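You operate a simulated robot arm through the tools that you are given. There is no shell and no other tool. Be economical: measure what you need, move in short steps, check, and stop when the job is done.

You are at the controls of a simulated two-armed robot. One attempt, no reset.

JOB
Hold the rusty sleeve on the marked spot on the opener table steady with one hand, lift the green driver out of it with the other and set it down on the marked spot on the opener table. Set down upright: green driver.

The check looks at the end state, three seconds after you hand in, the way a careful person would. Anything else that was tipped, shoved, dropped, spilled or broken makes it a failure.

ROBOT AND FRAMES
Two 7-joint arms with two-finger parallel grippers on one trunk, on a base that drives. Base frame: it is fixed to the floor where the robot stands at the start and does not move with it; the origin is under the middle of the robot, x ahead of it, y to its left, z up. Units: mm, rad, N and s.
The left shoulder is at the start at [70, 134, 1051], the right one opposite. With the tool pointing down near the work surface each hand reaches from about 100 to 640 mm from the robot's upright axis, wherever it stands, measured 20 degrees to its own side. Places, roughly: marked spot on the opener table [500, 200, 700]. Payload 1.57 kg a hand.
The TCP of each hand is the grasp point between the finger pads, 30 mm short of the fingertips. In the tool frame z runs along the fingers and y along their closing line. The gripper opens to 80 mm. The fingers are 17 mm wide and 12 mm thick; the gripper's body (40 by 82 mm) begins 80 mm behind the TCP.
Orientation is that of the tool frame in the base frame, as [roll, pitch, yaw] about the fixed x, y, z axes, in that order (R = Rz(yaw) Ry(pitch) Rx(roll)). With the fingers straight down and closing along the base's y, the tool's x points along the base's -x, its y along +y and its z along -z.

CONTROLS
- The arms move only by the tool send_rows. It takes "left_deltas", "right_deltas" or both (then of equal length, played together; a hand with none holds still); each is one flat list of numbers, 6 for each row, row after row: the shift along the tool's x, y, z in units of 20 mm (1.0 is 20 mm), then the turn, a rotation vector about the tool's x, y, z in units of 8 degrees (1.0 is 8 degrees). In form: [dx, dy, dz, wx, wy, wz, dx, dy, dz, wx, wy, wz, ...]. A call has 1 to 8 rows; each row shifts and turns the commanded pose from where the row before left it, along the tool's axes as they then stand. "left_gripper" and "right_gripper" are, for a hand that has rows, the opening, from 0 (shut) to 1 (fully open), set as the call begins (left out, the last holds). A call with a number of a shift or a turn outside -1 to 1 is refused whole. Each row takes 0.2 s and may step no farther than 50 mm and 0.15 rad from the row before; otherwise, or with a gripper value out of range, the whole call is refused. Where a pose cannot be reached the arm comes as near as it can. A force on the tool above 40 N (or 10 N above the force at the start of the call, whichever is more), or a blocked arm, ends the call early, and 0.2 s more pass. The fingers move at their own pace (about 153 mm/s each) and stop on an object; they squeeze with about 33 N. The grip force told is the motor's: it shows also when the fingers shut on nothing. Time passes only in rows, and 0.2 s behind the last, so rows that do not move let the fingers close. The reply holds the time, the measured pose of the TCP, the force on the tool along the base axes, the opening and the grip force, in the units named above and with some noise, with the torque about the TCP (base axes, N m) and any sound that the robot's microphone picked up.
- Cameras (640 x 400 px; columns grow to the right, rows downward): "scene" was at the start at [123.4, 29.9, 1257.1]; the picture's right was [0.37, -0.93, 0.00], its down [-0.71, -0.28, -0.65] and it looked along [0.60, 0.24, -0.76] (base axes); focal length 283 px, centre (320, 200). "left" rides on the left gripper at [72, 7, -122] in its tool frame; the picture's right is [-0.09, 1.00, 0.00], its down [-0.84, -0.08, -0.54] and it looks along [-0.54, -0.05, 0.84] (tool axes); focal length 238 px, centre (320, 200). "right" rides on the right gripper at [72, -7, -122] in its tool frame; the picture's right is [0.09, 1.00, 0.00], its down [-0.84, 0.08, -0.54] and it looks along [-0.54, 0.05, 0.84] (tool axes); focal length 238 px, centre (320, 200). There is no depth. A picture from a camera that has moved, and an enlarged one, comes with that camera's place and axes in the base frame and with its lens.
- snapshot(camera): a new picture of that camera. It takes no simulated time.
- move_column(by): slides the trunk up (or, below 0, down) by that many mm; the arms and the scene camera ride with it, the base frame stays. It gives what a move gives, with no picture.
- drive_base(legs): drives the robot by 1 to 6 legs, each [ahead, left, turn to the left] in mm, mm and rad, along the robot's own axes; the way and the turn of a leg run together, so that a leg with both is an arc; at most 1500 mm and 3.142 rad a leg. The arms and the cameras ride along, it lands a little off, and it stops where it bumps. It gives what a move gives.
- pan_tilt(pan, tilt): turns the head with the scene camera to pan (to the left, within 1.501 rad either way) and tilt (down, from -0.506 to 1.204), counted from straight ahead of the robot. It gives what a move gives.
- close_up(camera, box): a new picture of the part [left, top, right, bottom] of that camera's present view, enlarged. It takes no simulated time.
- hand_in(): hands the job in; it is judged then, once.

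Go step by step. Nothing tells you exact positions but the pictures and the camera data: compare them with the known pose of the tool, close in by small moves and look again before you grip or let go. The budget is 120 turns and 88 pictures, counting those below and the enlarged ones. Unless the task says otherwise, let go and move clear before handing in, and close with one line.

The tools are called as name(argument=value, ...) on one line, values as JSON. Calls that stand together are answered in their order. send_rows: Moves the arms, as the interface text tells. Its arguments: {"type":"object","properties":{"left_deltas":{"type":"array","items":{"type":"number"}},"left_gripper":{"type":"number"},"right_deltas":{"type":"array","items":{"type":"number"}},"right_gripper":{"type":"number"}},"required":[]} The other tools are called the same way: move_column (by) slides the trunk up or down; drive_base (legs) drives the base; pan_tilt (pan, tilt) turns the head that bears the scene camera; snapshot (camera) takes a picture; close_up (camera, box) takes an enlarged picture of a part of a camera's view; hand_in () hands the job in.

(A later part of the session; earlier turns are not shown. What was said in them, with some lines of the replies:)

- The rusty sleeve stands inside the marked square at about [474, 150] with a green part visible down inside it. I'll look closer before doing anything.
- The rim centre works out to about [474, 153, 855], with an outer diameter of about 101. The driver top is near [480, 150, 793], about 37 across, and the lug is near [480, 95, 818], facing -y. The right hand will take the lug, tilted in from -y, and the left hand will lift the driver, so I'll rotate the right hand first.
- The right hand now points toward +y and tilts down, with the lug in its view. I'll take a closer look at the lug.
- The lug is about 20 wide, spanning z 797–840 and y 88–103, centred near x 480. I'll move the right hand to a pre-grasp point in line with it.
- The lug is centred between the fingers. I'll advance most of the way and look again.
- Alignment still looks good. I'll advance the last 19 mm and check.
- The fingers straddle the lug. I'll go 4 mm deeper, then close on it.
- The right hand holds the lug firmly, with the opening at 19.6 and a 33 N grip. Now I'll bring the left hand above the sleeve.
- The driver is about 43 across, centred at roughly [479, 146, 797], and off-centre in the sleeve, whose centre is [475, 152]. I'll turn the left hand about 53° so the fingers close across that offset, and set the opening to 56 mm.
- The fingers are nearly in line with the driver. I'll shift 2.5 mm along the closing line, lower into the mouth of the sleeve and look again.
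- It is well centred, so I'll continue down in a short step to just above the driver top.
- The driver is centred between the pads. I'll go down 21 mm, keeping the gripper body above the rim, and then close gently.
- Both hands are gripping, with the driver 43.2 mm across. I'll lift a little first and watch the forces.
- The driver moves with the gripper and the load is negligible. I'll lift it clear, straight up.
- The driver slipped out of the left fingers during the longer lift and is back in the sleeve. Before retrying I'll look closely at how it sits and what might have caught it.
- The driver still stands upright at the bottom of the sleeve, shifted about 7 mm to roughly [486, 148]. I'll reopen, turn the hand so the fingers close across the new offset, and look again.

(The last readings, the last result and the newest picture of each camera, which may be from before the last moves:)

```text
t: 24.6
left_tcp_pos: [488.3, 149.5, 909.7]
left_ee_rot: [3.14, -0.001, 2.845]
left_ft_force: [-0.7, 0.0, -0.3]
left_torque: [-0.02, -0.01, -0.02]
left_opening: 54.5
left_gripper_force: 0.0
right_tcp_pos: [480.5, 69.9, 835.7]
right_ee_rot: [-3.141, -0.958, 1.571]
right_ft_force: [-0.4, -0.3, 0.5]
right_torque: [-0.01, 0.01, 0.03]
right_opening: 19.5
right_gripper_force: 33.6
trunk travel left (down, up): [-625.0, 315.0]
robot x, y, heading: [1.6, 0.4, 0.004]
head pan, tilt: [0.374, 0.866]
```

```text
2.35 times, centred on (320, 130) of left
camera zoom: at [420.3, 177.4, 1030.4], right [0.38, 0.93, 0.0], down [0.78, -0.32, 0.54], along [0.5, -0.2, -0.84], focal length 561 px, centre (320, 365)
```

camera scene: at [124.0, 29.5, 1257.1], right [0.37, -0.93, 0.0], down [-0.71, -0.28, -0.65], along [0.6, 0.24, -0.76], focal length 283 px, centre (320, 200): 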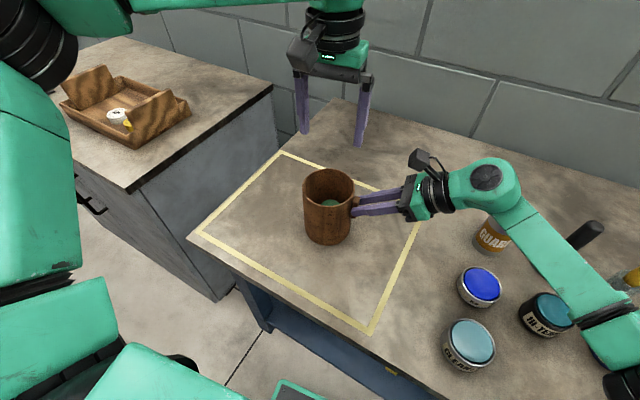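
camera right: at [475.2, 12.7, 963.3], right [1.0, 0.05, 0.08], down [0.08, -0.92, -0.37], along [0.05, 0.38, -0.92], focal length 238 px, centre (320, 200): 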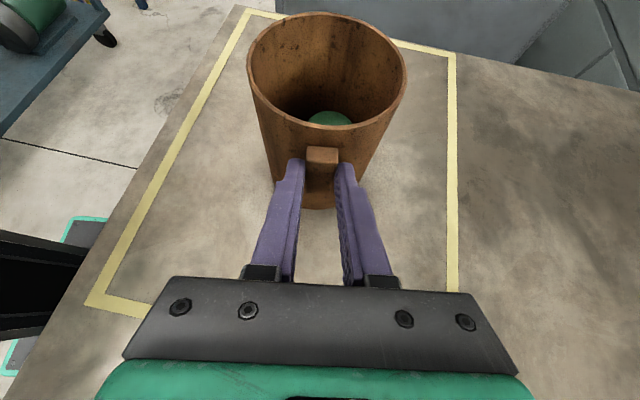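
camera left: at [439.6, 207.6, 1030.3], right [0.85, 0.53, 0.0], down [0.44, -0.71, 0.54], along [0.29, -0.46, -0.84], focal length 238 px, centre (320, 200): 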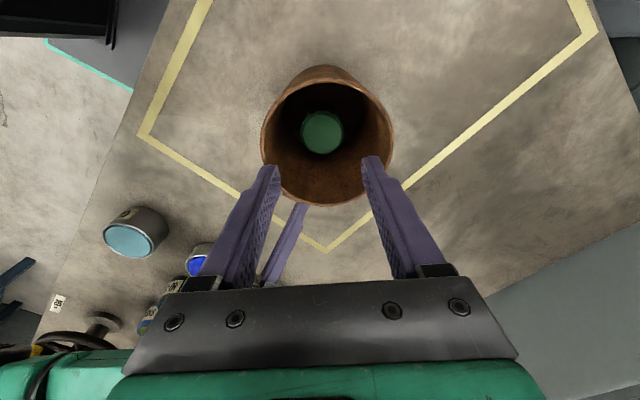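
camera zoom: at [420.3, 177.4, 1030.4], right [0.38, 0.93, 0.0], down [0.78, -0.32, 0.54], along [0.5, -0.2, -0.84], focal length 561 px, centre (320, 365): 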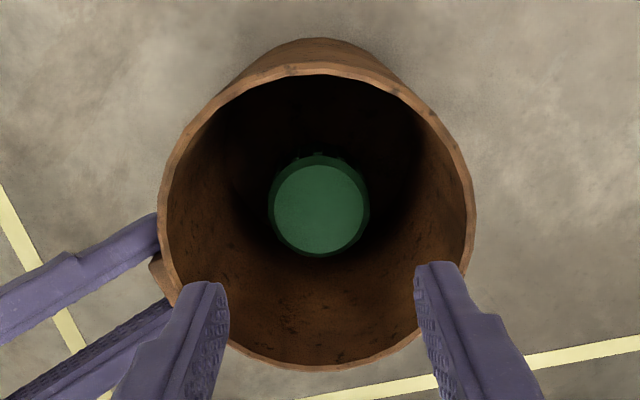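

The driver top is near [488, 151, 794] and the fingers are lined up on it. I'll lower toward it.

send_rows(left_deltas=[0, 0, 0.7, 0, 0, 0, 0, 0, 0.7, 0, 0, 0, 0, 0, 0.7, 0, 0, 0, 0, 0, 0.7, 0, 0, 0, 0, 0, 0.7, 0, 0, 0, 0, 0, 0.7, 0, 0, 0, 0, 0, 0, 0, 0, 0])

close_up(camera="left", box=[230, 75, 410, 255])

```text
t: 26.2
left_tcp_pos: [487.8, 148.1, 825.9]
left_ee_rot: [3.141, 0.0, 2.845]
left_ft_force: [-1.2, 0.6, -0.5]
left_torque: [-0.01, -0.01, 0.01]
left_opening: 54.3
left_gripper_force: 0.0
right_tcp_pos: [480.8, 70.4, 833.8]
right_ee_rot: [-3.141, -0.959, 1.571]
right_ft_force: [0.0, 0.7, -1.0]
right_torque: [-0.07, 0.02, 0.01]
right_opening: 19.9
right_gripper_force: 33.4
trunk travel left (down, up): [-625.0, 315.0]
robot x, y, heading: [-3.1, -3.2, -0.003]
head pan, tilt: [0.374, 0.866]
```

```text
2.22 times, centred on (320, 165) of left
camera zoom: at [420.5, 176.9, 946.3], right [0.38, 0.93, 0.0], down [0.78, -0.32, 0.54], along [0.5, -0.21, -0.84], focal length 530 px, centre (320, 278)
```

zoom: 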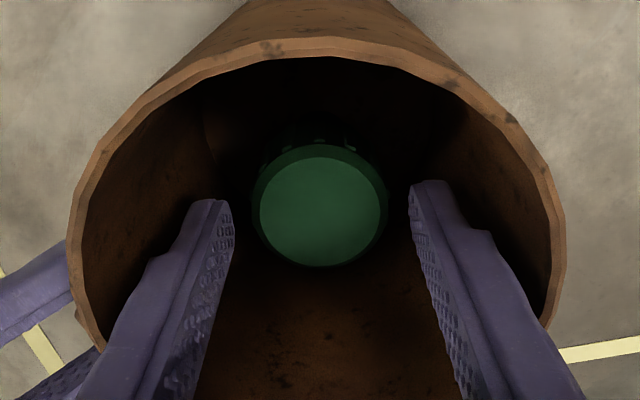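

send_rows(left_deltas=[0, 0, 0.5, 0, 0, 0, 0, 0, 0.5, 0, 0, 0, 0, 0, 0.5, 0, 0, 0, 0, 0, 0.5, 0, 0, 0, 0, 0, 0.15, 0, 0, 0, 0, 0, 0, 0, 0, 0])

send_rows(left_deltas=[0, 0, 0, 0, 0, 0, 0, 0, 0, 0, 0, 0, 0, 0, 0, 0, 0, 0, 0, 0, 0, 0, 0, 0], left_gripper=0.0)

close_up(camera="left", box=[230, 95, 410, 275])

send_rows(left_deltas=[0, 0, -0.25, 0, 0, 0, 0, 0, -0.25, 0, 0, 0, 0, 0, -0.25, 0, 0, 0, 0, 0, 0, 0, 0, 0])

close_up(camera="left", box=[230, 95, 410, 275])

```text
t: 27.6
left_tcp_pos: [488.1, 150.4, 783.3]
left_ee_rot: [-3.141, 0.0, 2.845]
left_ft_force: [-0.5, 1.3, -0.4]
left_torque: [-0.02, 0.01, 0.0]
left_opening: 54.6
left_gripper_force: 0.0
right_tcp_pos: [481.4, 70.8, 835.0]
right_ee_rot: [-3.14, -0.959, 1.571]
right_ft_force: [0.5, 0.4, 0.5]
right_torque: [-0.01, 0.03, 0.0]
right_opening: 19.6
right_gripper_force: 33.7
trunk travel left (down, up): [-625.0, 315.0]
robot x, y, heading: [0.1, 2.4, 0.004]
head pan, tilt: [0.374, 0.866]
```

```text
t: 28.6
left_tcp_pos: [488.0, 149.2, 783.4]
left_ee_rot: [3.141, 0.001, 2.844]
left_ft_force: [0.8, 0.5, 1.1]
left_torque: [0.04, 0.03, 0.03]
left_opening: 43.0
left_gripper_force: 33.1
right_tcp_pos: [481.1, 70.8, 834.2]
right_ee_rot: [-3.141, -0.959, 1.572]
right_ft_force: [0.0, -0.1, -0.3]
right_torque: [-0.07, -0.05, 0.07]
right_opening: 19.6
right_gripper_force: 32.9
trunk travel left (down, up): [-625.0, 315.0]
robot x, y, heading: [-2.6, 2.6, 0.002]
head pan, tilt: [0.374, 0.866]
```

```text
2.22 times, centred on (320, 185) of left
camera zoom: at [420.8, 177.5, 904.2], right [0.38, 0.93, 0.0], down [0.78, -0.32, 0.54], along [0.5, -0.21, -0.84], focal length 530 px, centre (320, 233)
```

zoom: 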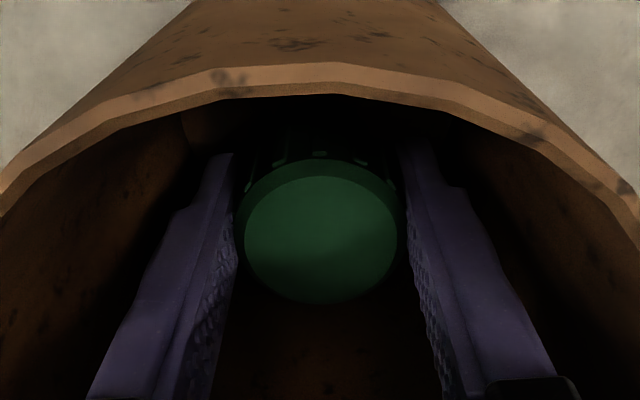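

```text
t: 29.6
left_tcp_pos: [487.4, 148.3, 797.1]
left_ee_rot: [-3.141, 0.0, 2.846]
left_ft_force: [-1.0, 0.0, -1.4]
left_torque: [0.0, -0.01, 0.0]
left_opening: 42.9
left_gripper_force: 32.9
right_tcp_pos: [481.7, 69.4, 833.4]
right_ee_rot: [-3.142, -0.958, 1.572]
right_ft_force: [-0.7, -0.8, -0.8]
right_torque: [-0.02, -0.03, 0.06]
right_opening: 19.5
right_gripper_force: 33.0
trunk travel left (down, up): [-625.0, 315.0]
robot x, y, heading: [-1.0, -0.4, -0.005]
head pan, tilt: [0.374, 0.866]
```

```text
2.22 times, centred on (320, 185) of left
camera zoom: at [420.4, 177.2, 917.9], right [0.38, 0.93, 0.0], down [0.78, -0.32, 0.54], along [0.5, -0.21, -0.84], focal length 530 px, centre (320, 233)
```

zoom: 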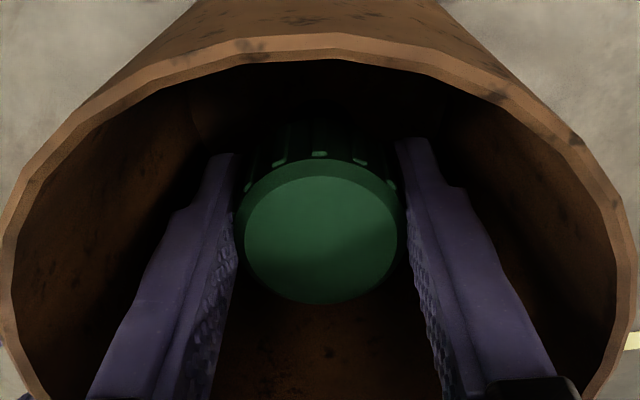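

The driver, which has a fluted handle, rises with the gripper again. I'll keep lifting slowly in small steps and watch for where it lets go.

send_rows(left_deltas=[0, 0, -0.2, 0, 0, 0, 0, 0, -0.2, 0, 0, 0, 0, 0, -0.2, 0, 0, 0, 0, 0, 0, 0, 0, 0])

close_up(camera="left", box=[230, 95, 410, 275])

```text
t: 30.6
left_tcp_pos: [487.2, 149.0, 809.0]
left_ee_rot: [-3.14, 0.0, 2.845]
left_ft_force: [-0.1, 1.0, -0.9]
left_torque: [0.03, -0.02, -0.02]
left_opening: 42.9
left_gripper_force: 33.6
right_tcp_pos: [480.6, 70.5, 833.9]
right_ee_rot: [-3.141, -0.958, 1.57]
right_ft_force: [-0.7, 0.1, -0.8]
right_torque: [0.02, 0.02, 0.08]
right_opening: 19.5
right_gripper_force: 32.5
trunk travel left (down, up): [-625.0, 315.0]
robot x, y, heading: [1.6, 0.6, -0.0]
head pan, tilt: [0.374, 0.866]
```

```text
2.22 times, centred on (320, 185) of left
camera zoom: at [420.9, 177.2, 930.9], right [0.38, 0.93, 0.0], down [0.78, -0.32, 0.54], along [0.5, -0.21, -0.84], focal length 530 px, centre (320, 233)
```

zoom: 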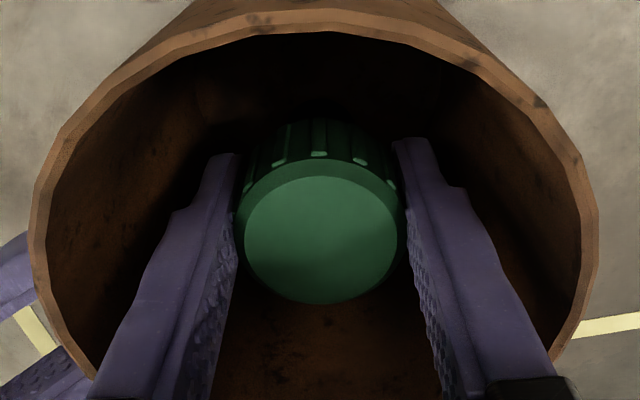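

send_rows(left_deltas=[0, 0, -0.2, 0, 0, 0, 0, 0, -0.2, 0, 0, 0, 0, 0, -0.2, 0, 0, 0, 0, 0, 0, 0, 0, 0])

send_rows(left_deltas=[0, 0, -0.2, 0, 0, 0, 0, 0, -0.2, 0, 0, 0, 0, 0, 0, 0, 0, 0])

close_up(camera="left", box=[230, 95, 410, 275])

```text
t: 31.6
left_tcp_pos: [486.6, 150.6, 822.5]
left_ee_rot: [3.141, 0.0, 2.844]
left_ft_force: [-0.1, -0.4, -1.0]
left_torque: [-0.02, 0.01, 0.04]
left_opening: 43.2
left_gripper_force: 33.1
right_tcp_pos: [480.3, 70.6, 834.1]
right_ee_rot: [-3.14, -0.958, 1.571]
right_ft_force: [-0.5, 0.0, 0.2]
right_torque: [0.03, 0.0, 0.03]
right_opening: 19.8
right_gripper_force: 32.5
trunk travel left (down, up): [-625.0, 315.0]
robot x, y, heading: [-1.5, -0.7, -0.004]
head pan, tilt: [0.374, 0.866]
```

```text
t: 32.4
left_tcp_pos: [487.4, 150.0, 828.8]
left_ee_rot: [-3.14, 0.0, 2.844]
left_ft_force: [-0.6, -0.5, -1.4]
left_torque: [-0.01, -0.02, 0.03]
left_opening: 43.1
left_gripper_force: 33.0
right_tcp_pos: [481.1, 70.8, 834.5]
right_ee_rot: [3.141, -0.957, 1.569]
right_ft_force: [-1.4, -0.7, -0.8]
right_torque: [-0.02, -0.02, 0.04]
right_opening: 19.5
right_gripper_force: 33.3
trunk travel left (down, up): [-625.0, 315.0]
robot x, y, heading: [1.4, 0.5, 0.002]
head pan, tilt: [0.374, 0.866]
```

```text
2.22 times, centred on (320, 185) of left
camera zoom: at [419.7, 177.6, 950.1], right [0.38, 0.93, 0.0], down [0.78, -0.32, 0.54], along [0.5, -0.21, -0.84], focal length 530 px, centre (320, 233)
```

zoom: 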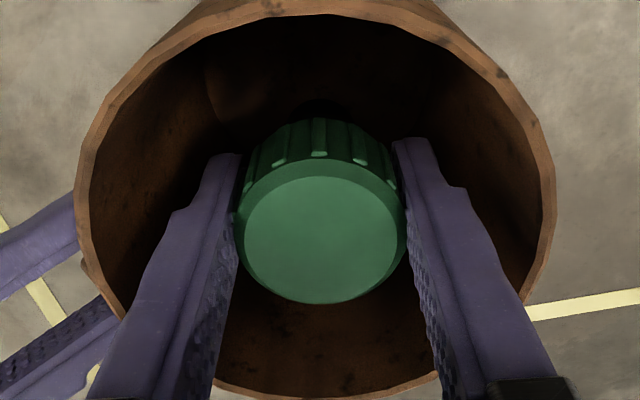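

send_rows(left_deltas=[0, 0, -0.2, 0, 0, 0, 0, 0, -0.2, 0, 0, 0, 0, 0, -0.2, 0, 0, 0, 0, 0, -0.2, 0, 0, 0, 0, 0, 0, 0, 0, 0])

close_up(camera="left", box=[230, 95, 410, 275])

close_up(camera="scene", box=[280, 110, 400, 260])

```text
t: 33.6
left_tcp_pos: [487.0, 149.5, 843.8]
left_ee_rot: [3.141, 0.002, 2.845]
left_ft_force: [-0.1, -0.1, -1.3]
left_torque: [0.02, 0.01, -0.01]
left_opening: 42.7
left_gripper_force: 32.9
right_tcp_pos: [480.9, 71.1, 835.1]
right_ee_rot: [3.14, -0.958, 1.571]
right_ft_force: [-0.3, 0.5, -1.1]
right_torque: [0.0, 0.02, 0.07]
right_opening: 19.5
right_gripper_force: 32.8
trunk travel left (down, up): [-625.0, 315.0]
robot x, y, heading: [0.2, 1.5, -0.0]
head pan, tilt: [0.374, 0.866]
```

```text
2.22 times, centred on (320, 185) of left
camera zoom: at [419.9, 177.3, 966.2], right [0.38, 0.93, 0.0], down [0.78, -0.32, 0.54], along [0.5, -0.21, -0.84], focal length 530 px, centre (320, 233)
```

zoom: 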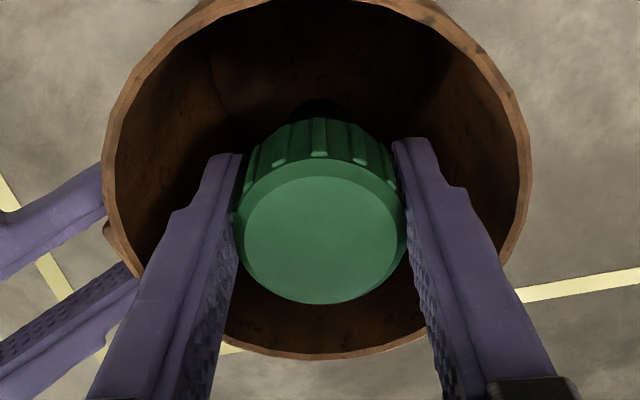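

```text
2.67 times, centred on (340, 185) of scene
camera zoom: at [123.7, 29.8, 1257.1], right [0.37, -0.93, 0.0], down [-0.71, -0.28, -0.65], along [0.6, 0.24, -0.76], focal length 755 px, centre (267, 240)
```

zoom: 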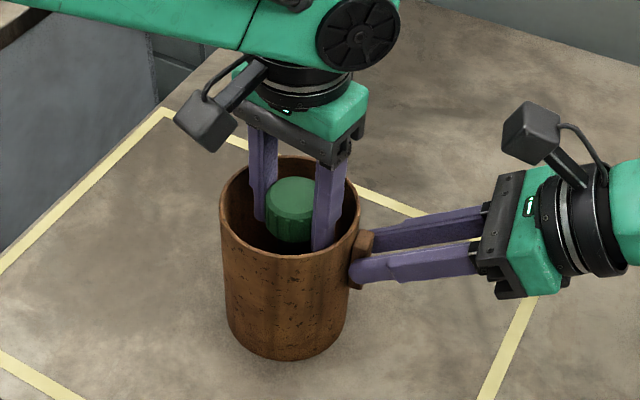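

send_rows(left_deltas=[0, 0, -0.2, 0, 0, 0, 0, 0, -0.2, 0, 0, 0, 0, 0, -0.2, 0, 0, 0, 0, 0, -0.2, 0, 0, 0, 0, 0, -0.2, 0, 0, 0, 0, 0, 0, 0, 0, 0])

send_rows(left_deltas=[0, 0, -0.2, 0, 0, 0, 0, 0, -0.2, 0, 0, 0, 0, 0, -0.2, 0, 0, 0, 0, 0, -0.2, 0, 0, 0, 0, 0, -0.2, 0, 0, 0, 0, 0, 0, 0, 0, 0])

close_up(camera="scene", box=[280, 100, 400, 250])

close_up(camera="right", box=[220, 0, 420, 150])

```text
t: 35.0
left_tcp_pos: [486.9, 150.0, 865.4]
left_ee_rot: [3.141, 0.0, 2.846]
left_ft_force: [0.1, -0.3, -1.5]
left_torque: [-0.04, 0.02, -0.01]
left_opening: 42.8
left_gripper_force: 32.7
right_tcp_pos: [481.1, 70.6, 834.9]
right_ee_rot: [3.14, -0.957, 1.571]
right_ft_force: [0.3, -0.2, 0.4]
right_torque: [0.0, -0.01, 0.06]
right_opening: 19.4
right_gripper_force: 33.0
trunk travel left (down, up): [-625.0, 315.0]
robot x, y, heading: [3.7, 0.5, -0.01]
head pan, tilt: [0.374, 0.866]
```

```text
t: 36.4
left_tcp_pos: [486.9, 150.0, 884.9]
left_ee_rot: [-3.141, 0.001, 2.845]
left_ft_force: [0.0, -0.5, -1.8]
left_torque: [-0.02, 0.01, -0.01]
left_opening: 42.9
left_gripper_force: 33.7
right_tcp_pos: [481.0, 70.7, 834.6]
right_ee_rot: [3.141, -0.958, 1.571]
right_ft_force: [0.2, -0.8, -0.4]
right_torque: [-0.02, -0.05, 0.04]
right_opening: 19.4
right_gripper_force: 33.3
trunk travel left (down, up): [-625.0, 315.0]
robot x, y, heading: [0.7, 2.1, -0.002]
head pan, tilt: [0.374, 0.866]
```

```text
2.67 times, centred on (340, 175) of scene
camera zoom: at [123.7, 29.8, 1257.1], right [0.37, -0.93, 0.0], down [-0.71, -0.28, -0.65], along [0.6, 0.24, -0.76], focal length 755 px, centre (267, 267)
```

zoom: 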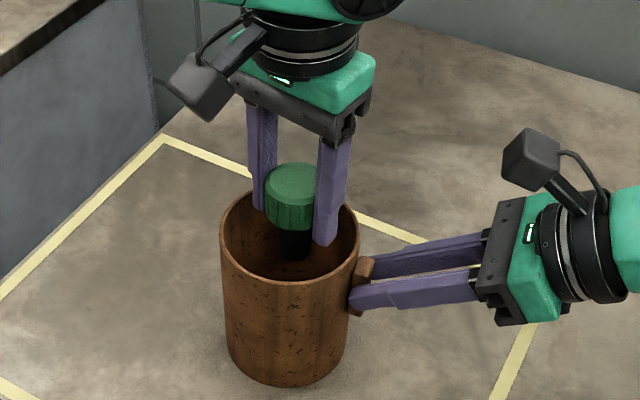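

```text
2.67 times, centred on (320, 75) of right
camera zoom: at [475.2, 12.7, 963.3], right [1.0, 0.05, 0.08], down [0.08, -0.92, -0.37], along [0.05, 0.38, -0.92], focal length 636 px, centre (320, 533)
```

zoom: 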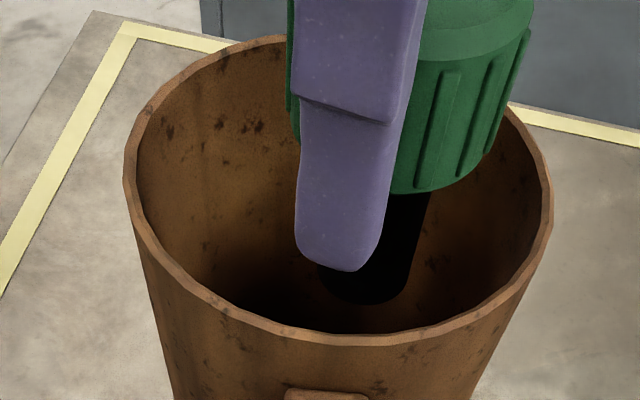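

The driver is a fluted green knob on a black shaft, held well and straight. I'll lift another 56 mm slowly to clear the rim.

send_rows(left_deltas=[0, 0, -0.2, 0, 0, 0, 0, 0, -0.3, 0, 0, 0, 0, 0, -0.3, 0, 0, 0, 0, 0, -0.3, 0, 0, 0, 0, 0, -0.2, 0, 0, 0, 0, 0, -0.1, 0, 0, 0, 0, 0, 0, 0, 0, 0])

send_rows(left_deltas=[0, 0, -0.2, 0, 0, 0, 0, 0, -0.3, 0, 0, 0, 0, 0, -0.3, 0, 0, 0, 0, 0, -0.3, 0, 0, 0, 0, 0, -0.2, 0, 0, 0, 0, 0, -0.1, 0, 0, 0, 0, 0, 0, 0, 0, 0])

close_up(camera="scene", box=[280, 80, 400, 230])

close_up(camera="right", box=[220, 0, 420, 150])

```text
t: 38.0
left_tcp_pos: [487.9, 149.7, 913.1]
left_ee_rot: [-3.14, 0.0, 2.845]
left_ft_force: [0.1, 0.1, -2.1]
left_torque: [-0.05, 0.02, 0.0]
left_opening: 42.9
left_gripper_force: 32.8
right_tcp_pos: [481.2, 71.2, 834.4]
right_ee_rot: [3.141, -0.958, 1.57]
right_ft_force: [0.1, 0.6, 0.2]
right_torque: [0.01, -0.01, 0.0]
right_opening: 19.5
right_gripper_force: 32.7
trunk travel left (down, up): [-625.0, 315.0]
robot x, y, heading: [-5.7, -2.2, 0.001]
head pan, tilt: [0.374, 0.866]
```

```text
t: 39.6
left_tcp_pos: [487.6, 149.9, 941.6]
left_ee_rot: [3.141, -0.001, 2.844]
left_ft_force: [-0.3, -0.2, -1.5]
left_torque: [-0.03, 0.0, 0.01]
left_opening: 42.8
left_gripper_force: 33.3
right_tcp_pos: [481.0, 70.5, 834.4]
right_ee_rot: [-3.142, -0.959, 1.571]
right_ft_force: [0.6, 0.2, -0.3]
right_torque: [-0.04, 0.03, 0.05]
right_opening: 19.6
right_gripper_force: 33.3
trunk travel left (down, up): [-625.0, 315.0]
robot x, y, heading: [-0.5, -0.6, -0.005]
head pan, tilt: [0.374, 0.866]
```

```text
2.67 times, centred on (340, 155) of scene
camera zoom: at [123.7, 29.8, 1257.1], right [0.37, -0.93, 0.0], down [-0.71, -0.28, -0.65], along [0.6, 0.24, -0.76], focal length 755 px, centre (267, 320)
```

zoom: 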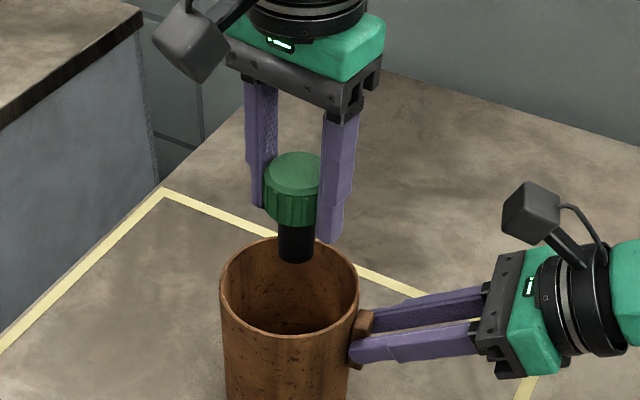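

```text
2.67 times, centred on (320, 75) of right
camera zoom: at [475.2, 12.7, 963.3], right [1.0, 0.05, 0.08], down [0.08, -0.92, -0.37], along [0.05, 0.38, -0.92], focal length 636 px, centre (320, 533)
```

zoom: 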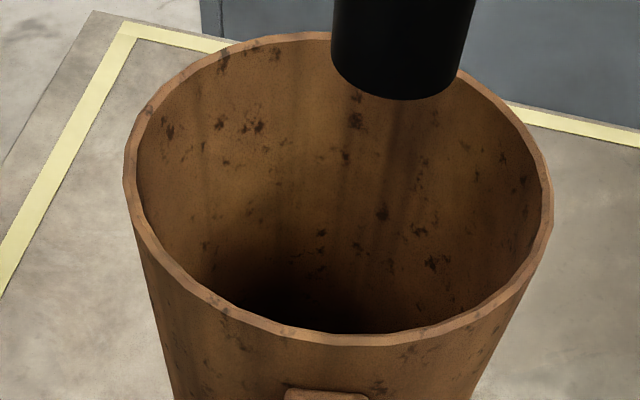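

The shaft bottom is at about z 880, clear of the rim. I'll raise it a bit more and carry it gently to +y, to an open area inside the square around [488, 290].

send_rows(left_deltas=[0, 0, -0.2, 0, 0, 0, 0, 0, -0.4, 0, 0, 0, 0, 0, -0.3, 0, 0, 0, 0.06, 0.2, 0, 0, 0, 0, 0.15, 0.48, 0, 0, 0, 0, 0.15, 0.48, 0, 0, 0, 0, 0.15, 0.48, 0, 0, 0, 0, 0.15, 0.48, 0, 0, 0, 0])

send_rows(left_deltas=[0.18, 0.58, 0, 0, 0, 0, 0.2, 0.65, 0, 0, 0, 0, 0.2, 0.65, 0, 0, 0, 0, 0.2, 0.65, 0, 0, 0, 0, 0.2, 0.65, 0, 0, 0, 0, 0.2, 0.65, 0, 0, 0, 0, 0.15, 0.48, 0, 0, 0, 0, 0.08, 0.25, 0, 0, 0, 0])

snapshot(camera="scene")

snapshot(camera="right")

```text
t: 41.4
left_tcp_pos: [487.1, 194.1, 961.0]
left_ee_rot: [-3.14, 0.002, 2.844]
left_ft_force: [0.1, 0.1, -1.5]
left_torque: [-0.02, -0.02, 0.01]
left_opening: 43.1
left_gripper_force: 32.4
right_tcp_pos: [481.1, 70.9, 835.0]
right_ee_rot: [-3.141, -0.959, 1.57]
right_ft_force: [-0.6, -0.5, -0.1]
right_torque: [0.13, -0.02, 0.01]
right_opening: 19.5
right_gripper_force: 33.6
trunk travel left (down, up): [-625.0, 315.0]
robot x, y, heading: [-2.3, -0.6, 0.002]
head pan, tilt: [0.374, 0.866]
```

```text
t: 43.2
left_tcp_pos: [487.7, 289.6, 959.5]
left_ee_rot: [-3.141, -0.001, 2.844]
left_ft_force: [0.7, 0.2, -1.3]
left_torque: [0.01, -0.02, 0.01]
left_opening: 43.1
left_gripper_force: 33.1
right_tcp_pos: [482.1, 70.7, 836.1]
right_ee_rot: [3.141, -0.955, 1.57]
right_ft_force: [-1.7, 0.0, -0.7]
right_torque: [-0.05, 0.0, -0.01]
right_opening: 19.3
right_gripper_force: 33.3
trunk travel left (down, up): [-625.0, 315.0]
robot x, y, heading: [0.0, 1.7, -0.002]
head pan, tilt: [0.374, 0.866]
```

```text
39 pictures are left
camera scene: at [123.6, 29.9, 1257.1], right [0.37, -0.93, 0.0], down [-0.71, -0.28, -0.65], along [0.6, 0.24, -0.76], focal length 283 px, centre (320, 200)
```

scene: 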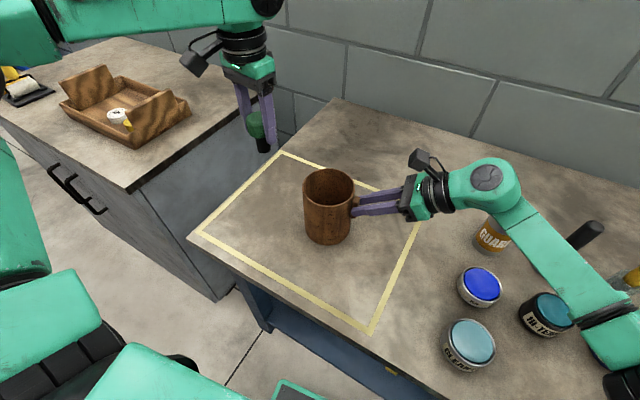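

```text
38 pictures are left
camera right: at [475.2, 12.7, 963.3], right [1.0, 0.05, 0.08], down [0.08, -0.92, -0.37], along [0.05, 0.38, -0.92], focal length 238 px, centre (320, 200)
```

right: 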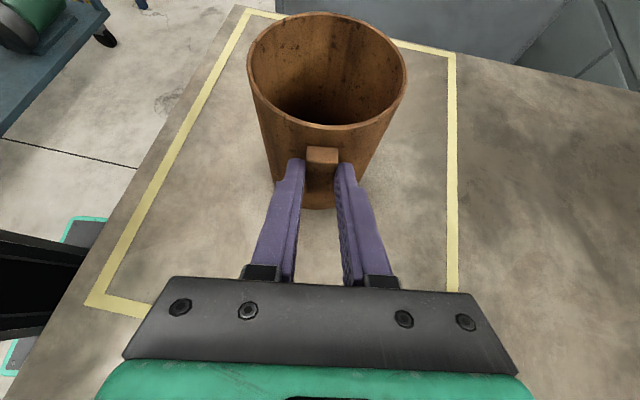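

The sleeve hasn't moved and the driver hangs upright over clear area inside the square. I'll lower it most of the way.

send_rows(left_deltas=[0, 0, 0.3, 0, 0, 0, 0, 0, 0.6, 0, 0, 0, 0, 0, 0.7, 0, 0, 0, 0, 0, 0.7, 0, 0, 0, 0, 0, 0.7, 0, 0, 0, 0, 0, 0.7, 0, 0, 0, 0, 0, 0.5, 0, 0, 0, 0, 0, 0.2, 0, 0, 0])

send_rows(left_deltas=[0, 0, 0.2, 0, 0, 0, 0, 0, 0.5, 0, 0, 0, 0, 0, 0.7, 0, 0, 0, 0, 0, 0.7, 0, 0, 0, 0, 0, 0.7, 0, 0, 0, 0, 0, 0.5, 0, 0, 0, 0, 0, 0.3, 0, 0, 0, 0, 0, 0.1, 0, 0, 0])

close_up(camera="scene", box=[180, 100, 360, 260])

```text
t: 45.0
left_tcp_pos: [487.0, 289.5, 871.6]
left_ee_rot: [3.14, 0.002, 2.845]
left_ft_force: [-0.1, 0.4, -1.5]
left_torque: [0.0, -0.02, -0.01]
left_opening: 43.0
left_gripper_force: 32.7
right_tcp_pos: [480.3, 69.4, 835.1]
right_ee_rot: [3.14, -0.958, 1.571]
right_ft_force: [-0.4, 0.4, -0.5]
right_torque: [-0.02, 0.02, 0.0]
right_opening: 19.3
right_gripper_force: 33.0
trunk travel left (down, up): [-625.0, 315.0]
robot x, y, heading: [-0.6, -1.4, -0.002]
head pan, tilt: [0.374, 0.866]
```

```text
t: 46.8
left_tcp_pos: [486.6, 290.3, 797.1]
left_ee_rot: [3.141, 0.0, 2.846]
left_ft_force: [0.2, -0.1, -1.3]
left_torque: [-0.01, 0.0, 0.01]
left_opening: 43.2
left_gripper_force: 33.1
right_tcp_pos: [481.4, 71.4, 834.2]
right_ee_rot: [-3.14, -0.956, 1.571]
right_ft_force: [0.1, -1.3, -0.3]
right_torque: [0.01, -0.01, 0.05]
right_opening: 19.3
right_gripper_force: 33.1
trunk travel left (down, up): [-625.0, 315.0]
robot x, y, heading: [1.9, 1.8, 0.004]
head pan, tilt: [0.374, 0.866]
```

```text
2.50 times, centred on (270, 180) of scene
camera zoom: at [123.6, 29.9, 1257.1], right [0.37, -0.93, 0.0], down [-0.71, -0.28, -0.65], along [0.6, 0.24, -0.76], focal length 707 px, centre (445, 250)
```

zoom: 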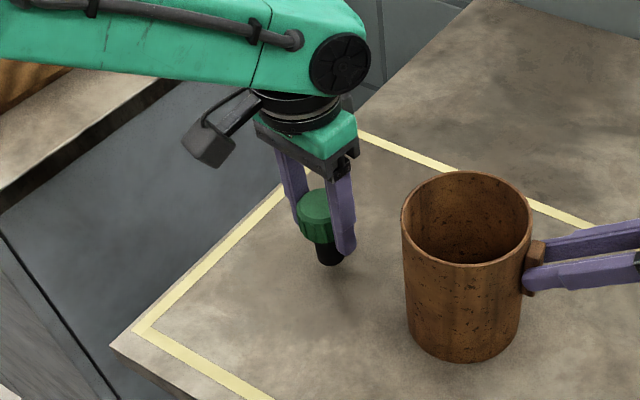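

It's close to the table, so I'll go down in millimetre steps and watch the vertical force.

send_rows(left_deltas=[0, 0, 0.15, 0, 0, 0, 0, 0, 0.15, 0, 0, 0, 0, 0, 0.1, 0, 0, 0, 0, 0, 0, 0, 0, 0])

send_rows(left_deltas=[0, 0, 0.1, 0, 0, 0, 0, 0, 0.05, 0, 0, 0, 0, 0, 0, 0, 0, 0])

close_up(camera="scene", box=[240, 150, 310, 230])

```text
t: 47.8
left_tcp_pos: [486.1, 288.3, 789.3]
left_ee_rot: [3.141, 0.002, 2.844]
left_ft_force: [0.9, -0.1, -1.1]
left_torque: [0.0, -0.02, -0.01]
left_opening: 43.0
left_gripper_force: 32.9
right_tcp_pos: [480.8, 70.8, 834.1]
right_ee_rot: [-3.141, -0.958, 1.571]
right_ft_force: [0.1, 0.1, 0.6]
right_torque: [0.02, -0.02, 0.05]
right_opening: 19.8
right_gripper_force: 33.5
trunk travel left (down, up): [-625.0, 315.0]
robot x, y, heading: [1.6, -1.0, -0.001]
head pan, tilt: [0.374, 0.866]
```

```text
t: 48.6
left_tcp_pos: [487.2, 288.5, 786.7]
left_ee_rot: [3.141, -0.001, 2.845]
left_ft_force: [1.3, 0.2, -0.8]
left_torque: [0.01, -0.03, 0.0]
left_opening: 42.9
left_gripper_force: 33.0
right_tcp_pos: [481.0, 69.8, 833.8]
right_ee_rot: [-3.141, -0.959, 1.571]
right_ft_force: [-0.5, -0.5, -0.3]
right_torque: [0.02, -0.01, 0.0]
right_opening: 19.8
right_gripper_force: 32.9
trunk travel left (down, up): [-625.0, 315.0]
robot x, y, heading: [0.5, 3.6, -0.001]
head pan, tilt: [0.374, 0.866]
```

```text
5.00 times, centred on (275, 190) of scene
camera zoom: at [123.6, 29.9, 1257.1], right [0.37, -0.93, 0.0], down [-0.71, -0.28, -0.65], along [0.6, 0.24, -0.76], focal length 1415 px, centre (545, 250)
```

zoom: 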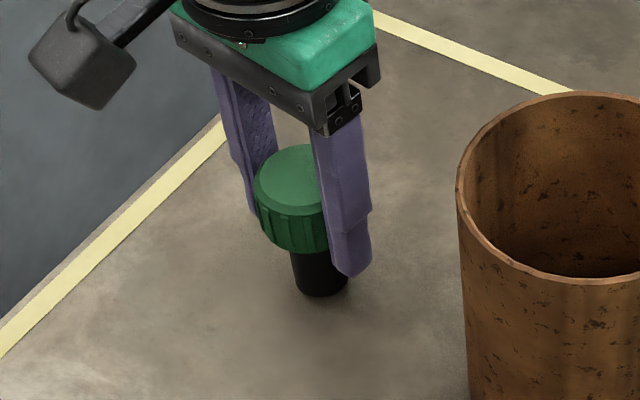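

send_rows(left_deltas=[0, 0, 0.08, 0, 0, 0, 0, 0, 0, 0, 0, 0])

send_rows(left_deltas=[0, 0, 0.08, 0, 0, 0, 0, 0, 0, 0, 0, 0])

send_rows(left_deltas=[0, 0, 0.06, 0, 0, 0, 0, 0, 0, 0, 0, 0])

```text
t: 49.2
left_tcp_pos: [487.2, 288.0, 784.5]
left_ee_rot: [3.139, -0.001, 2.844]
left_ft_force: [0.2, -1.2, -1.3]
left_torque: [0.02, 0.01, 0.0]
left_opening: 43.0
left_gripper_force: 33.4
right_tcp_pos: [481.7, 70.2, 833.9]
right_ee_rot: [-3.141, -0.958, 1.569]
right_ft_force: [-0.1, -0.2, 0.0]
right_torque: [-0.03, -0.01, 0.02]
right_opening: 19.5
right_gripper_force: 33.1
trunk travel left (down, up): [-625.0, 315.0]
robot x, y, heading: [-1.0, -2.6, -0.001]
head pan, tilt: [0.374, 0.866]
```

```text
t: 49.8
left_tcp_pos: [486.9, 288.0, 782.6]
left_ee_rot: [3.141, 0.001, 2.843]
left_ft_force: [0.5, 0.3, -1.8]
left_torque: [-0.03, -0.01, -0.01]
left_opening: 43.2
left_gripper_force: 32.8
right_tcp_pos: [481.7, 70.2, 834.9]
right_ee_rot: [3.142, -0.957, 1.572]
right_ft_force: [0.6, 0.4, 0.7]
right_torque: [-0.03, 0.02, 0.02]
right_opening: 19.6
right_gripper_force: 33.1
trunk travel left (down, up): [-625.0, 315.0]
robot x, y, heading: [3.4, -1.0, 0.003]
head pan, tilt: [0.374, 0.866]
```

```text
t: 50.4
left_tcp_pos: [487.4, 288.6, 782.2]
left_ee_rot: [-3.141, 0.002, 2.845]
left_ft_force: [0.0, -0.5, -1.3]
left_torque: [-0.01, -0.02, 0.01]
left_opening: 42.8
left_gripper_force: 33.4
right_tcp_pos: [480.5, 70.1, 834.2]
right_ee_rot: [3.141, -0.958, 1.57]
right_ft_force: [-0.3, -0.4, 0.1]
right_torque: [-0.01, 0.0, 0.01]
right_opening: 19.8
right_gripper_force: 33.2
trunk travel left (down, up): [-625.0, 315.0]
robot x, y, heading: [1.2, 2.3, 0.007]
head pan, tilt: [0.374, 0.866]
```

There's no contact yet, so I'll keep going down.

send_rows(left_deltas=[0, 0, 0.06, 0, 0, 0, 0, 0, 0, 0, 0, 0])

send_rows(left_deltas=[0, 0, 0.06, 0, 0, 0, 0, 0, 0, 0, 0, 0])

close_up(camera="scene", box=[240, 150, 310, 230])

```text
t: 51.0
left_tcp_pos: [486.6, 289.6, 780.2]
left_ee_rot: [-3.141, -0.002, 2.845]
left_ft_force: [0.1, 0.2, -0.9]
left_torque: [-0.04, 0.01, -0.02]
left_opening: 43.2
left_gripper_force: 33.3
right_tcp_pos: [481.9, 70.2, 833.8]
right_ee_rot: [-3.141, -0.959, 1.572]
right_ft_force: [-0.4, 0.0, -0.1]
right_torque: [0.01, -0.02, 0.05]
right_opening: 19.9
right_gripper_force: 33.1
trunk travel left (down, up): [-625.0, 315.0]
robot x, y, heading: [0.5, -5.1, -0.004]
head pan, tilt: [0.374, 0.866]
```

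```text
t: 51.6
left_tcp_pos: [486.1, 289.6, 780.2]
left_ee_rot: [-3.141, 0.0, 2.844]
left_ft_force: [-0.6, 0.6, 0.0]
left_torque: [-0.05, 0.03, 0.0]
left_opening: 43.0
left_gripper_force: 33.4
right_tcp_pos: [481.1, 70.3, 834.6]
right_ee_rot: [3.141, -0.956, 1.57]
right_ft_force: [0.8, 0.2, -0.1]
right_torque: [0.01, -0.03, 0.01]
right_opening: 19.7
right_gripper_force: 33.3
trunk travel left (down, up): [-625.0, 315.0]
robot x, y, heading: [0.1, 0.4, -0.001]
head pan, tilt: [0.374, 0.866]
```

```text
5.00 times, centred on (275, 190) of scene
camera zoom: at [123.6, 29.9, 1257.1], right [0.37, -0.93, 0.0], down [-0.71, -0.28, -0.65], along [0.6, 0.24, -0.76], focal length 1415 px, centre (545, 250)
```

zoom: 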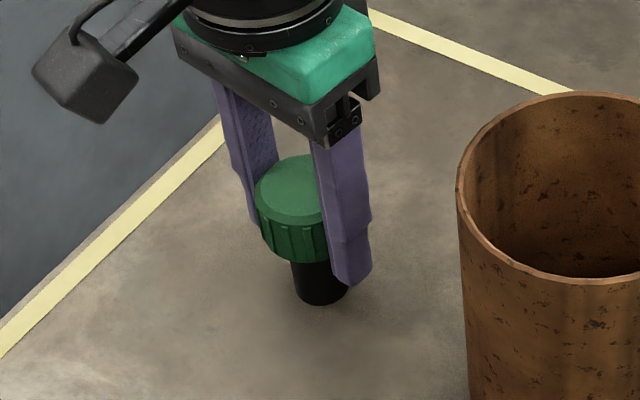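

Force may be starting to unload, so two more small steps to confirm contact.

send_rows(left_deltas=[0, 0, 0.05, 0, 0, 0, 0, 0, 0, 0, 0, 0])

send_rows(left_deltas=[0, 0, 0.04, 0, 0, 0, 0, 0, 0, 0, 0, 0])

```text
t: 52.2
left_tcp_pos: [486.6, 289.1, 779.9]
left_ee_rot: [3.139, 0.001, 2.843]
left_ft_force: [-1.3, 3.4, 9.3]
left_torque: [0.15, 0.13, -0.01]
left_opening: 42.8
left_gripper_force: 32.8
right_tcp_pos: [480.0, 71.5, 834.0]
right_ee_rot: [3.139, -0.958, 1.57]
right_ft_force: [0.4, -0.3, 0.7]
right_torque: [-0.26, -0.01, -0.02]
right_opening: 20.0
right_gripper_force: 33.5
trunk travel left (down, up): [-625.0, 315.0]
robot x, y, heading: [-0.1, 0.6, -0.001]
head pan, tilt: [0.374, 0.866]
```

```text
t: 52.8
left_tcp_pos: [486.1, 289.7, 779.5]
left_ee_rot: [3.141, 0.003, 2.846]
left_ft_force: [0.1, 6.0, 16.5]
left_torque: [0.28, 0.11, -0.05]
left_opening: 43.0
left_gripper_force: 32.7
right_tcp_pos: [480.0, 70.7, 835.4]
right_ee_rot: [3.138, -0.958, 1.573]
right_ft_force: [-0.5, 0.2, -0.6]
right_torque: [-0.23, 0.0, 0.01]
right_opening: 19.5
right_gripper_force: 33.1
trunk travel left (down, up): [-625.0, 315.0]
robot x, y, heading: [2.8, -0.4, -0.001]
head pan, tilt: [0.374, 0.866]
```

The driver is on the table. I'll relieve the press by 1.4 mm, then open gently and check before withdrawing.

send_rows(left_deltas=[0, 0, -0.07, 0, 0, 0, 0, 0, 0, 0, 0, 0])

send_rows(left_deltas=[0, 0, 0, 0, 0, 0, 0, 0, 0, 0, 0, 0], left_gripper=0.58)

send_rows(left_deltas=[0, 0, 0, 0, 0, 0, 0, 0, 0, 0, 0, 0], left_gripper=0.8)

close_up(camera="scene", box=[240, 150, 310, 230])

snapshot(camera="left")

```text
t: 53.4
left_tcp_pos: [486.6, 287.7, 779.2]
left_ee_rot: [-3.14, 0.001, 2.845]
left_ft_force: [0.4, 1.5, 6.3]
left_torque: [0.09, -0.09, 0.02]
left_opening: 43.1
left_gripper_force: 32.1
right_tcp_pos: [480.0, 69.9, 833.9]
right_ee_rot: [3.14, -0.959, 1.571]
right_ft_force: [0.3, 0.2, -0.1]
right_torque: [-0.26, 0.0, -0.01]
right_opening: 19.6
right_gripper_force: 32.7
trunk travel left (down, up): [-625.0, 315.0]
robot x, y, heading: [-0.4, 0.6, 0.003]
head pan, tilt: [0.374, 0.866]
```

```text
t: 54.0
left_tcp_pos: [486.6, 289.2, 778.4]
left_ee_rot: [-3.14, 0.001, 2.845]
left_ft_force: [-0.5, 0.5, -0.1]
left_torque: [0.01, 0.0, 0.03]
left_opening: 46.2
left_gripper_force: 0.1
right_tcp_pos: [481.6, 70.0, 834.8]
right_ee_rot: [3.141, -0.958, 1.569]
right_ft_force: [0.0, 0.3, 0.2]
right_torque: [-0.04, -0.05, -0.02]
right_opening: 19.6
right_gripper_force: 33.6
trunk travel left (down, up): [-625.0, 315.0]
robot x, y, heading: [-1.6, 2.4, 0.0]
head pan, tilt: [0.374, 0.866]
```

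```text
t: 54.6
left_tcp_pos: [486.3, 289.1, 779.8]
left_ee_rot: [-3.141, -0.002, 2.844]
left_ft_force: [0.9, 0.0, -0.3]
left_torque: [0.02, 0.01, -0.01]
left_opening: 63.8
left_gripper_force: 0.0
right_tcp_pos: [481.5, 69.9, 833.8]
right_ee_rot: [3.141, -0.958, 1.571]
right_ft_force: [0.3, -0.2, 0.6]
right_torque: [0.0, 0.0, 0.01]
right_opening: 19.5
right_gripper_force: 33.0
trunk travel left (down, up): [-625.0, 315.0]
robot x, y, heading: [2.8, 2.1, 0.003]
head pan, tilt: [0.374, 0.866]
```

```text
5.00 times, centred on (275, 190) of scene
camera zoom: at [123.8, 29.8, 1257.1], right [0.37, -0.93, 0.0], down [-0.71, -0.28, -0.65], along [0.6, 0.24, -0.76], focal length 1415 px, centre (545, 250)
```

zoom: 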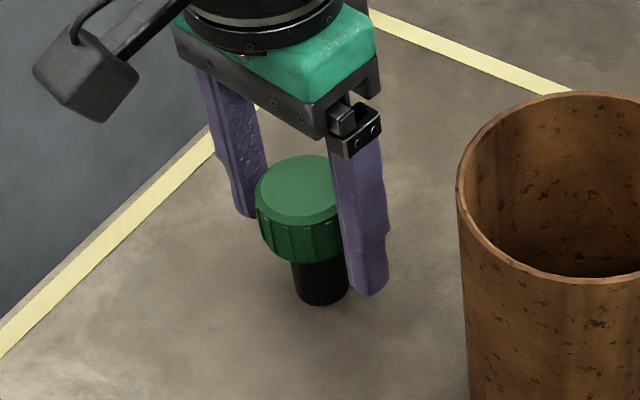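

```text
33 pictures are left
camera left: at [420.1, 317.6, 900.3], right [0.38, 0.93, 0.0], down [0.78, -0.32, 0.54], along [0.5, -0.21, -0.84], focal length 238 px, centre (320, 200)
```

left: 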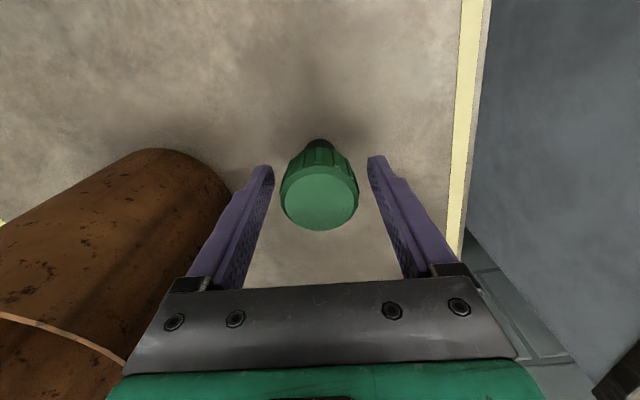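

The driver stands upright and free between the fingers. I'll raise the left hand, then release the lug.

send_rows(left_deltas=[0, 0, -0.3, 0, 0, 0, 0, 0, -0.8, 0, 0, 0, 0, 0, -1, 0, 0, 0, 0, 0, -1, 0, 0, 0, 0, 0, -1, 0, 0, 0, 0, 0, -1, 0, 0, 0, 0, 0, -1, 0, 0, 0, 0, 0, -1, 0, 0, 0])

send_rows(right_deltas=[0, 0, 0, 0, 0, 0, 0, 0, 0, 0, 0, 0], right_gripper=0.6)

snapshot(camera="right")

snapshot(camera="scene")

```text
t: 56.4
left_tcp_pos: [487.2, 288.4, 924.3]
left_ee_rot: [3.14, 0.0, 2.844]
left_ft_force: [-0.7, 0.6, -0.5]
left_torque: [0.0, -0.02, 0.04]
left_opening: 63.8
left_gripper_force: 0.0
right_tcp_pos: [481.4, 71.1, 834.5]
right_ee_rot: [3.141, -0.958, 1.572]
right_ft_force: [-0.5, -1.5, 0.5]
right_torque: [0.01, -0.02, -0.03]
right_opening: 19.5
right_gripper_force: 33.1
trunk travel left (down, up): [-625.0, 315.0]
robot x, y, heading: [1.3, 2.3, -0.0]
head pan, tilt: [0.374, 0.866]
```

```text
t: 57.0
left_tcp_pos: [487.5, 289.3, 923.8]
left_ee_rot: [3.141, 0.002, 2.845]
left_ft_force: [0.9, -0.7, -0.4]
left_torque: [0.01, 0.01, 0.01]
left_opening: 64.0
left_gripper_force: 0.0
right_tcp_pos: [481.1, 71.3, 834.2]
right_ee_rot: [3.141, -0.958, 1.57]
right_ft_force: [-0.9, 0.8, 0.2]
right_torque: [-0.01, 0.01, -0.03]
right_opening: 48.1
right_gripper_force: 0.1
trunk travel left (down, up): [-625.0, 315.0]
robot x, y, heading: [3.1, -2.4, -0.001]
head pan, tilt: [0.374, 0.866]
```

```text
32 pictures are left
camera right: at [475.1, 12.7, 963.4], right [1.0, 0.05, 0.08], down [0.08, -0.92, -0.37], along [0.05, 0.38, -0.92], focal length 238 px, centre (320, 200)
```

right: 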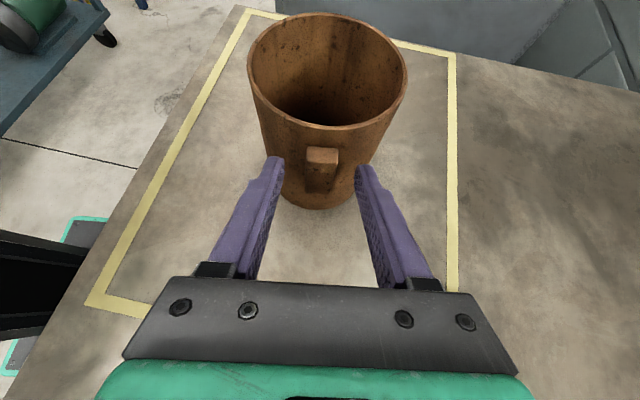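

```text
31 pictures are left
camera scene: at [123.5, 29.8, 1257.1], right [0.37, -0.93, 0.0], down [-0.71, -0.28, -0.65], along [0.6, 0.24, -0.76], focal length 283 px, centre (320, 200)
```

scene: 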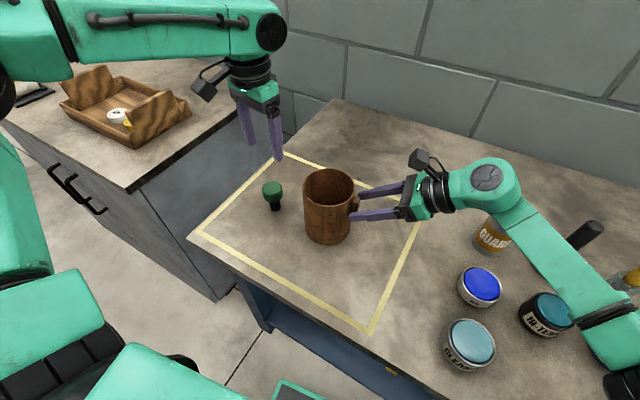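

The sleeve and driver both stand upright. I'll back the right hand off the lug along its approach path.

send_rows(right_deltas=[0, 0, -0.3, 0, 0, 0, 0, 0, -0.6, 0, 0, 0, 0, 0, -0.8, 0, 0, 0, 0, 0, -0.9, 0, 0, 0, 0, 0, -0.9, 0, 0, 0])

send_rows(right_deltas=[0.732, 0.137, -0.76, 0, 0, 0, 0.732, 0.137, -0.76, 0, 0, 0, 0.732, 0.137, -0.76, 0, 0, 0, 0.732, 0.137, -0.76, 0, 0, 0])

snapshot(camera="scene")

close_up(camera="scene", box=[220, 140, 400, 260])

```text
t: 58.2
left_tcp_pos: [487.3, 288.8, 924.1]
left_ee_rot: [-3.141, 0.001, 2.845]
left_ft_force: [0.0, 0.0, 0.7]
left_torque: [0.0, 0.01, 0.0]
left_opening: 63.7
left_gripper_force: 0.0
right_tcp_pos: [479.8, 12.8, 875.7]
right_ee_rot: [3.14, -0.958, 1.572]
right_ft_force: [-0.7, 0.7, 0.0]
right_torque: [-0.03, -0.01, 0.0]
right_opening: 47.9
right_gripper_force: 0.0
trunk travel left (down, up): [-625.0, 315.0]
robot x, y, heading: [-0.6, 2.8, -0.004]
head pan, tilt: [0.374, 0.866]
```

```text
t: 59.2
left_tcp_pos: [488.6, 289.5, 922.7]
left_ee_rot: [-3.14, -0.001, 2.845]
left_ft_force: [0.2, -0.3, 0.1]
left_torque: [0.01, 0.0, -0.01]
left_opening: 64.2
left_gripper_force: 0.0
right_tcp_pos: [490.2, -0.5, 957.5]
right_ee_rot: [3.141, -0.957, 1.569]
right_ft_force: [0.2, 0.2, -0.2]
right_torque: [-0.03, 0.01, 0.02]
right_opening: 47.9
right_gripper_force: 0.2
trunk travel left (down, up): [-625.0, 315.0]
robot x, y, heading: [-2.6, 2.3, -0.001]
head pan, tilt: [0.374, 0.866]
```

```text
30 pictures are left
camera scene: at [123.3, 29.8, 1257.1], right [0.37, -0.93, 0.0], down [-0.71, -0.28, -0.65], along [0.6, 0.24, -0.76], focal length 283 px, centre (320, 200)
```

scene: 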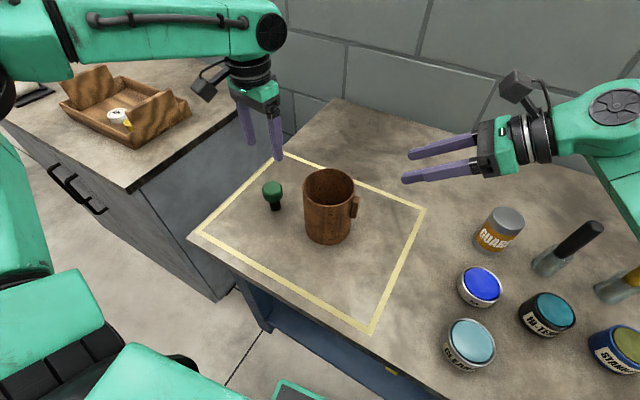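

```text
3.33 times, centred on (310, 200) of scene
camera zoom: at [123.3, 29.8, 1257.1], right [0.37, -0.93, 0.0], down [-0.71, -0.28, -0.65], along [0.6, 0.24, -0.76], focal length 943 px, centre (353, 200)
```

zoom: 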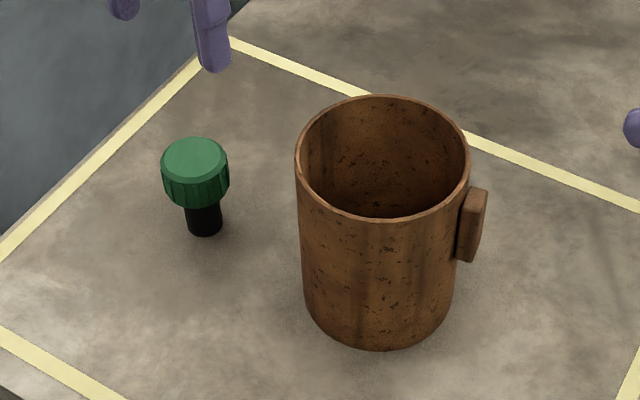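

The driver stands upright inside the marked square, the sleeve is upright where it began, and nothing else in view was disturbed. Both hands are clear, so I'm handing in.

hand_in()

```text
The job is handed in.
```

I lifted the green driver out of the held sleeve and set it upright inside the marked square; on the first try it slipped about 7 mm sideways inside the sleeve, and a slower lift then worked.
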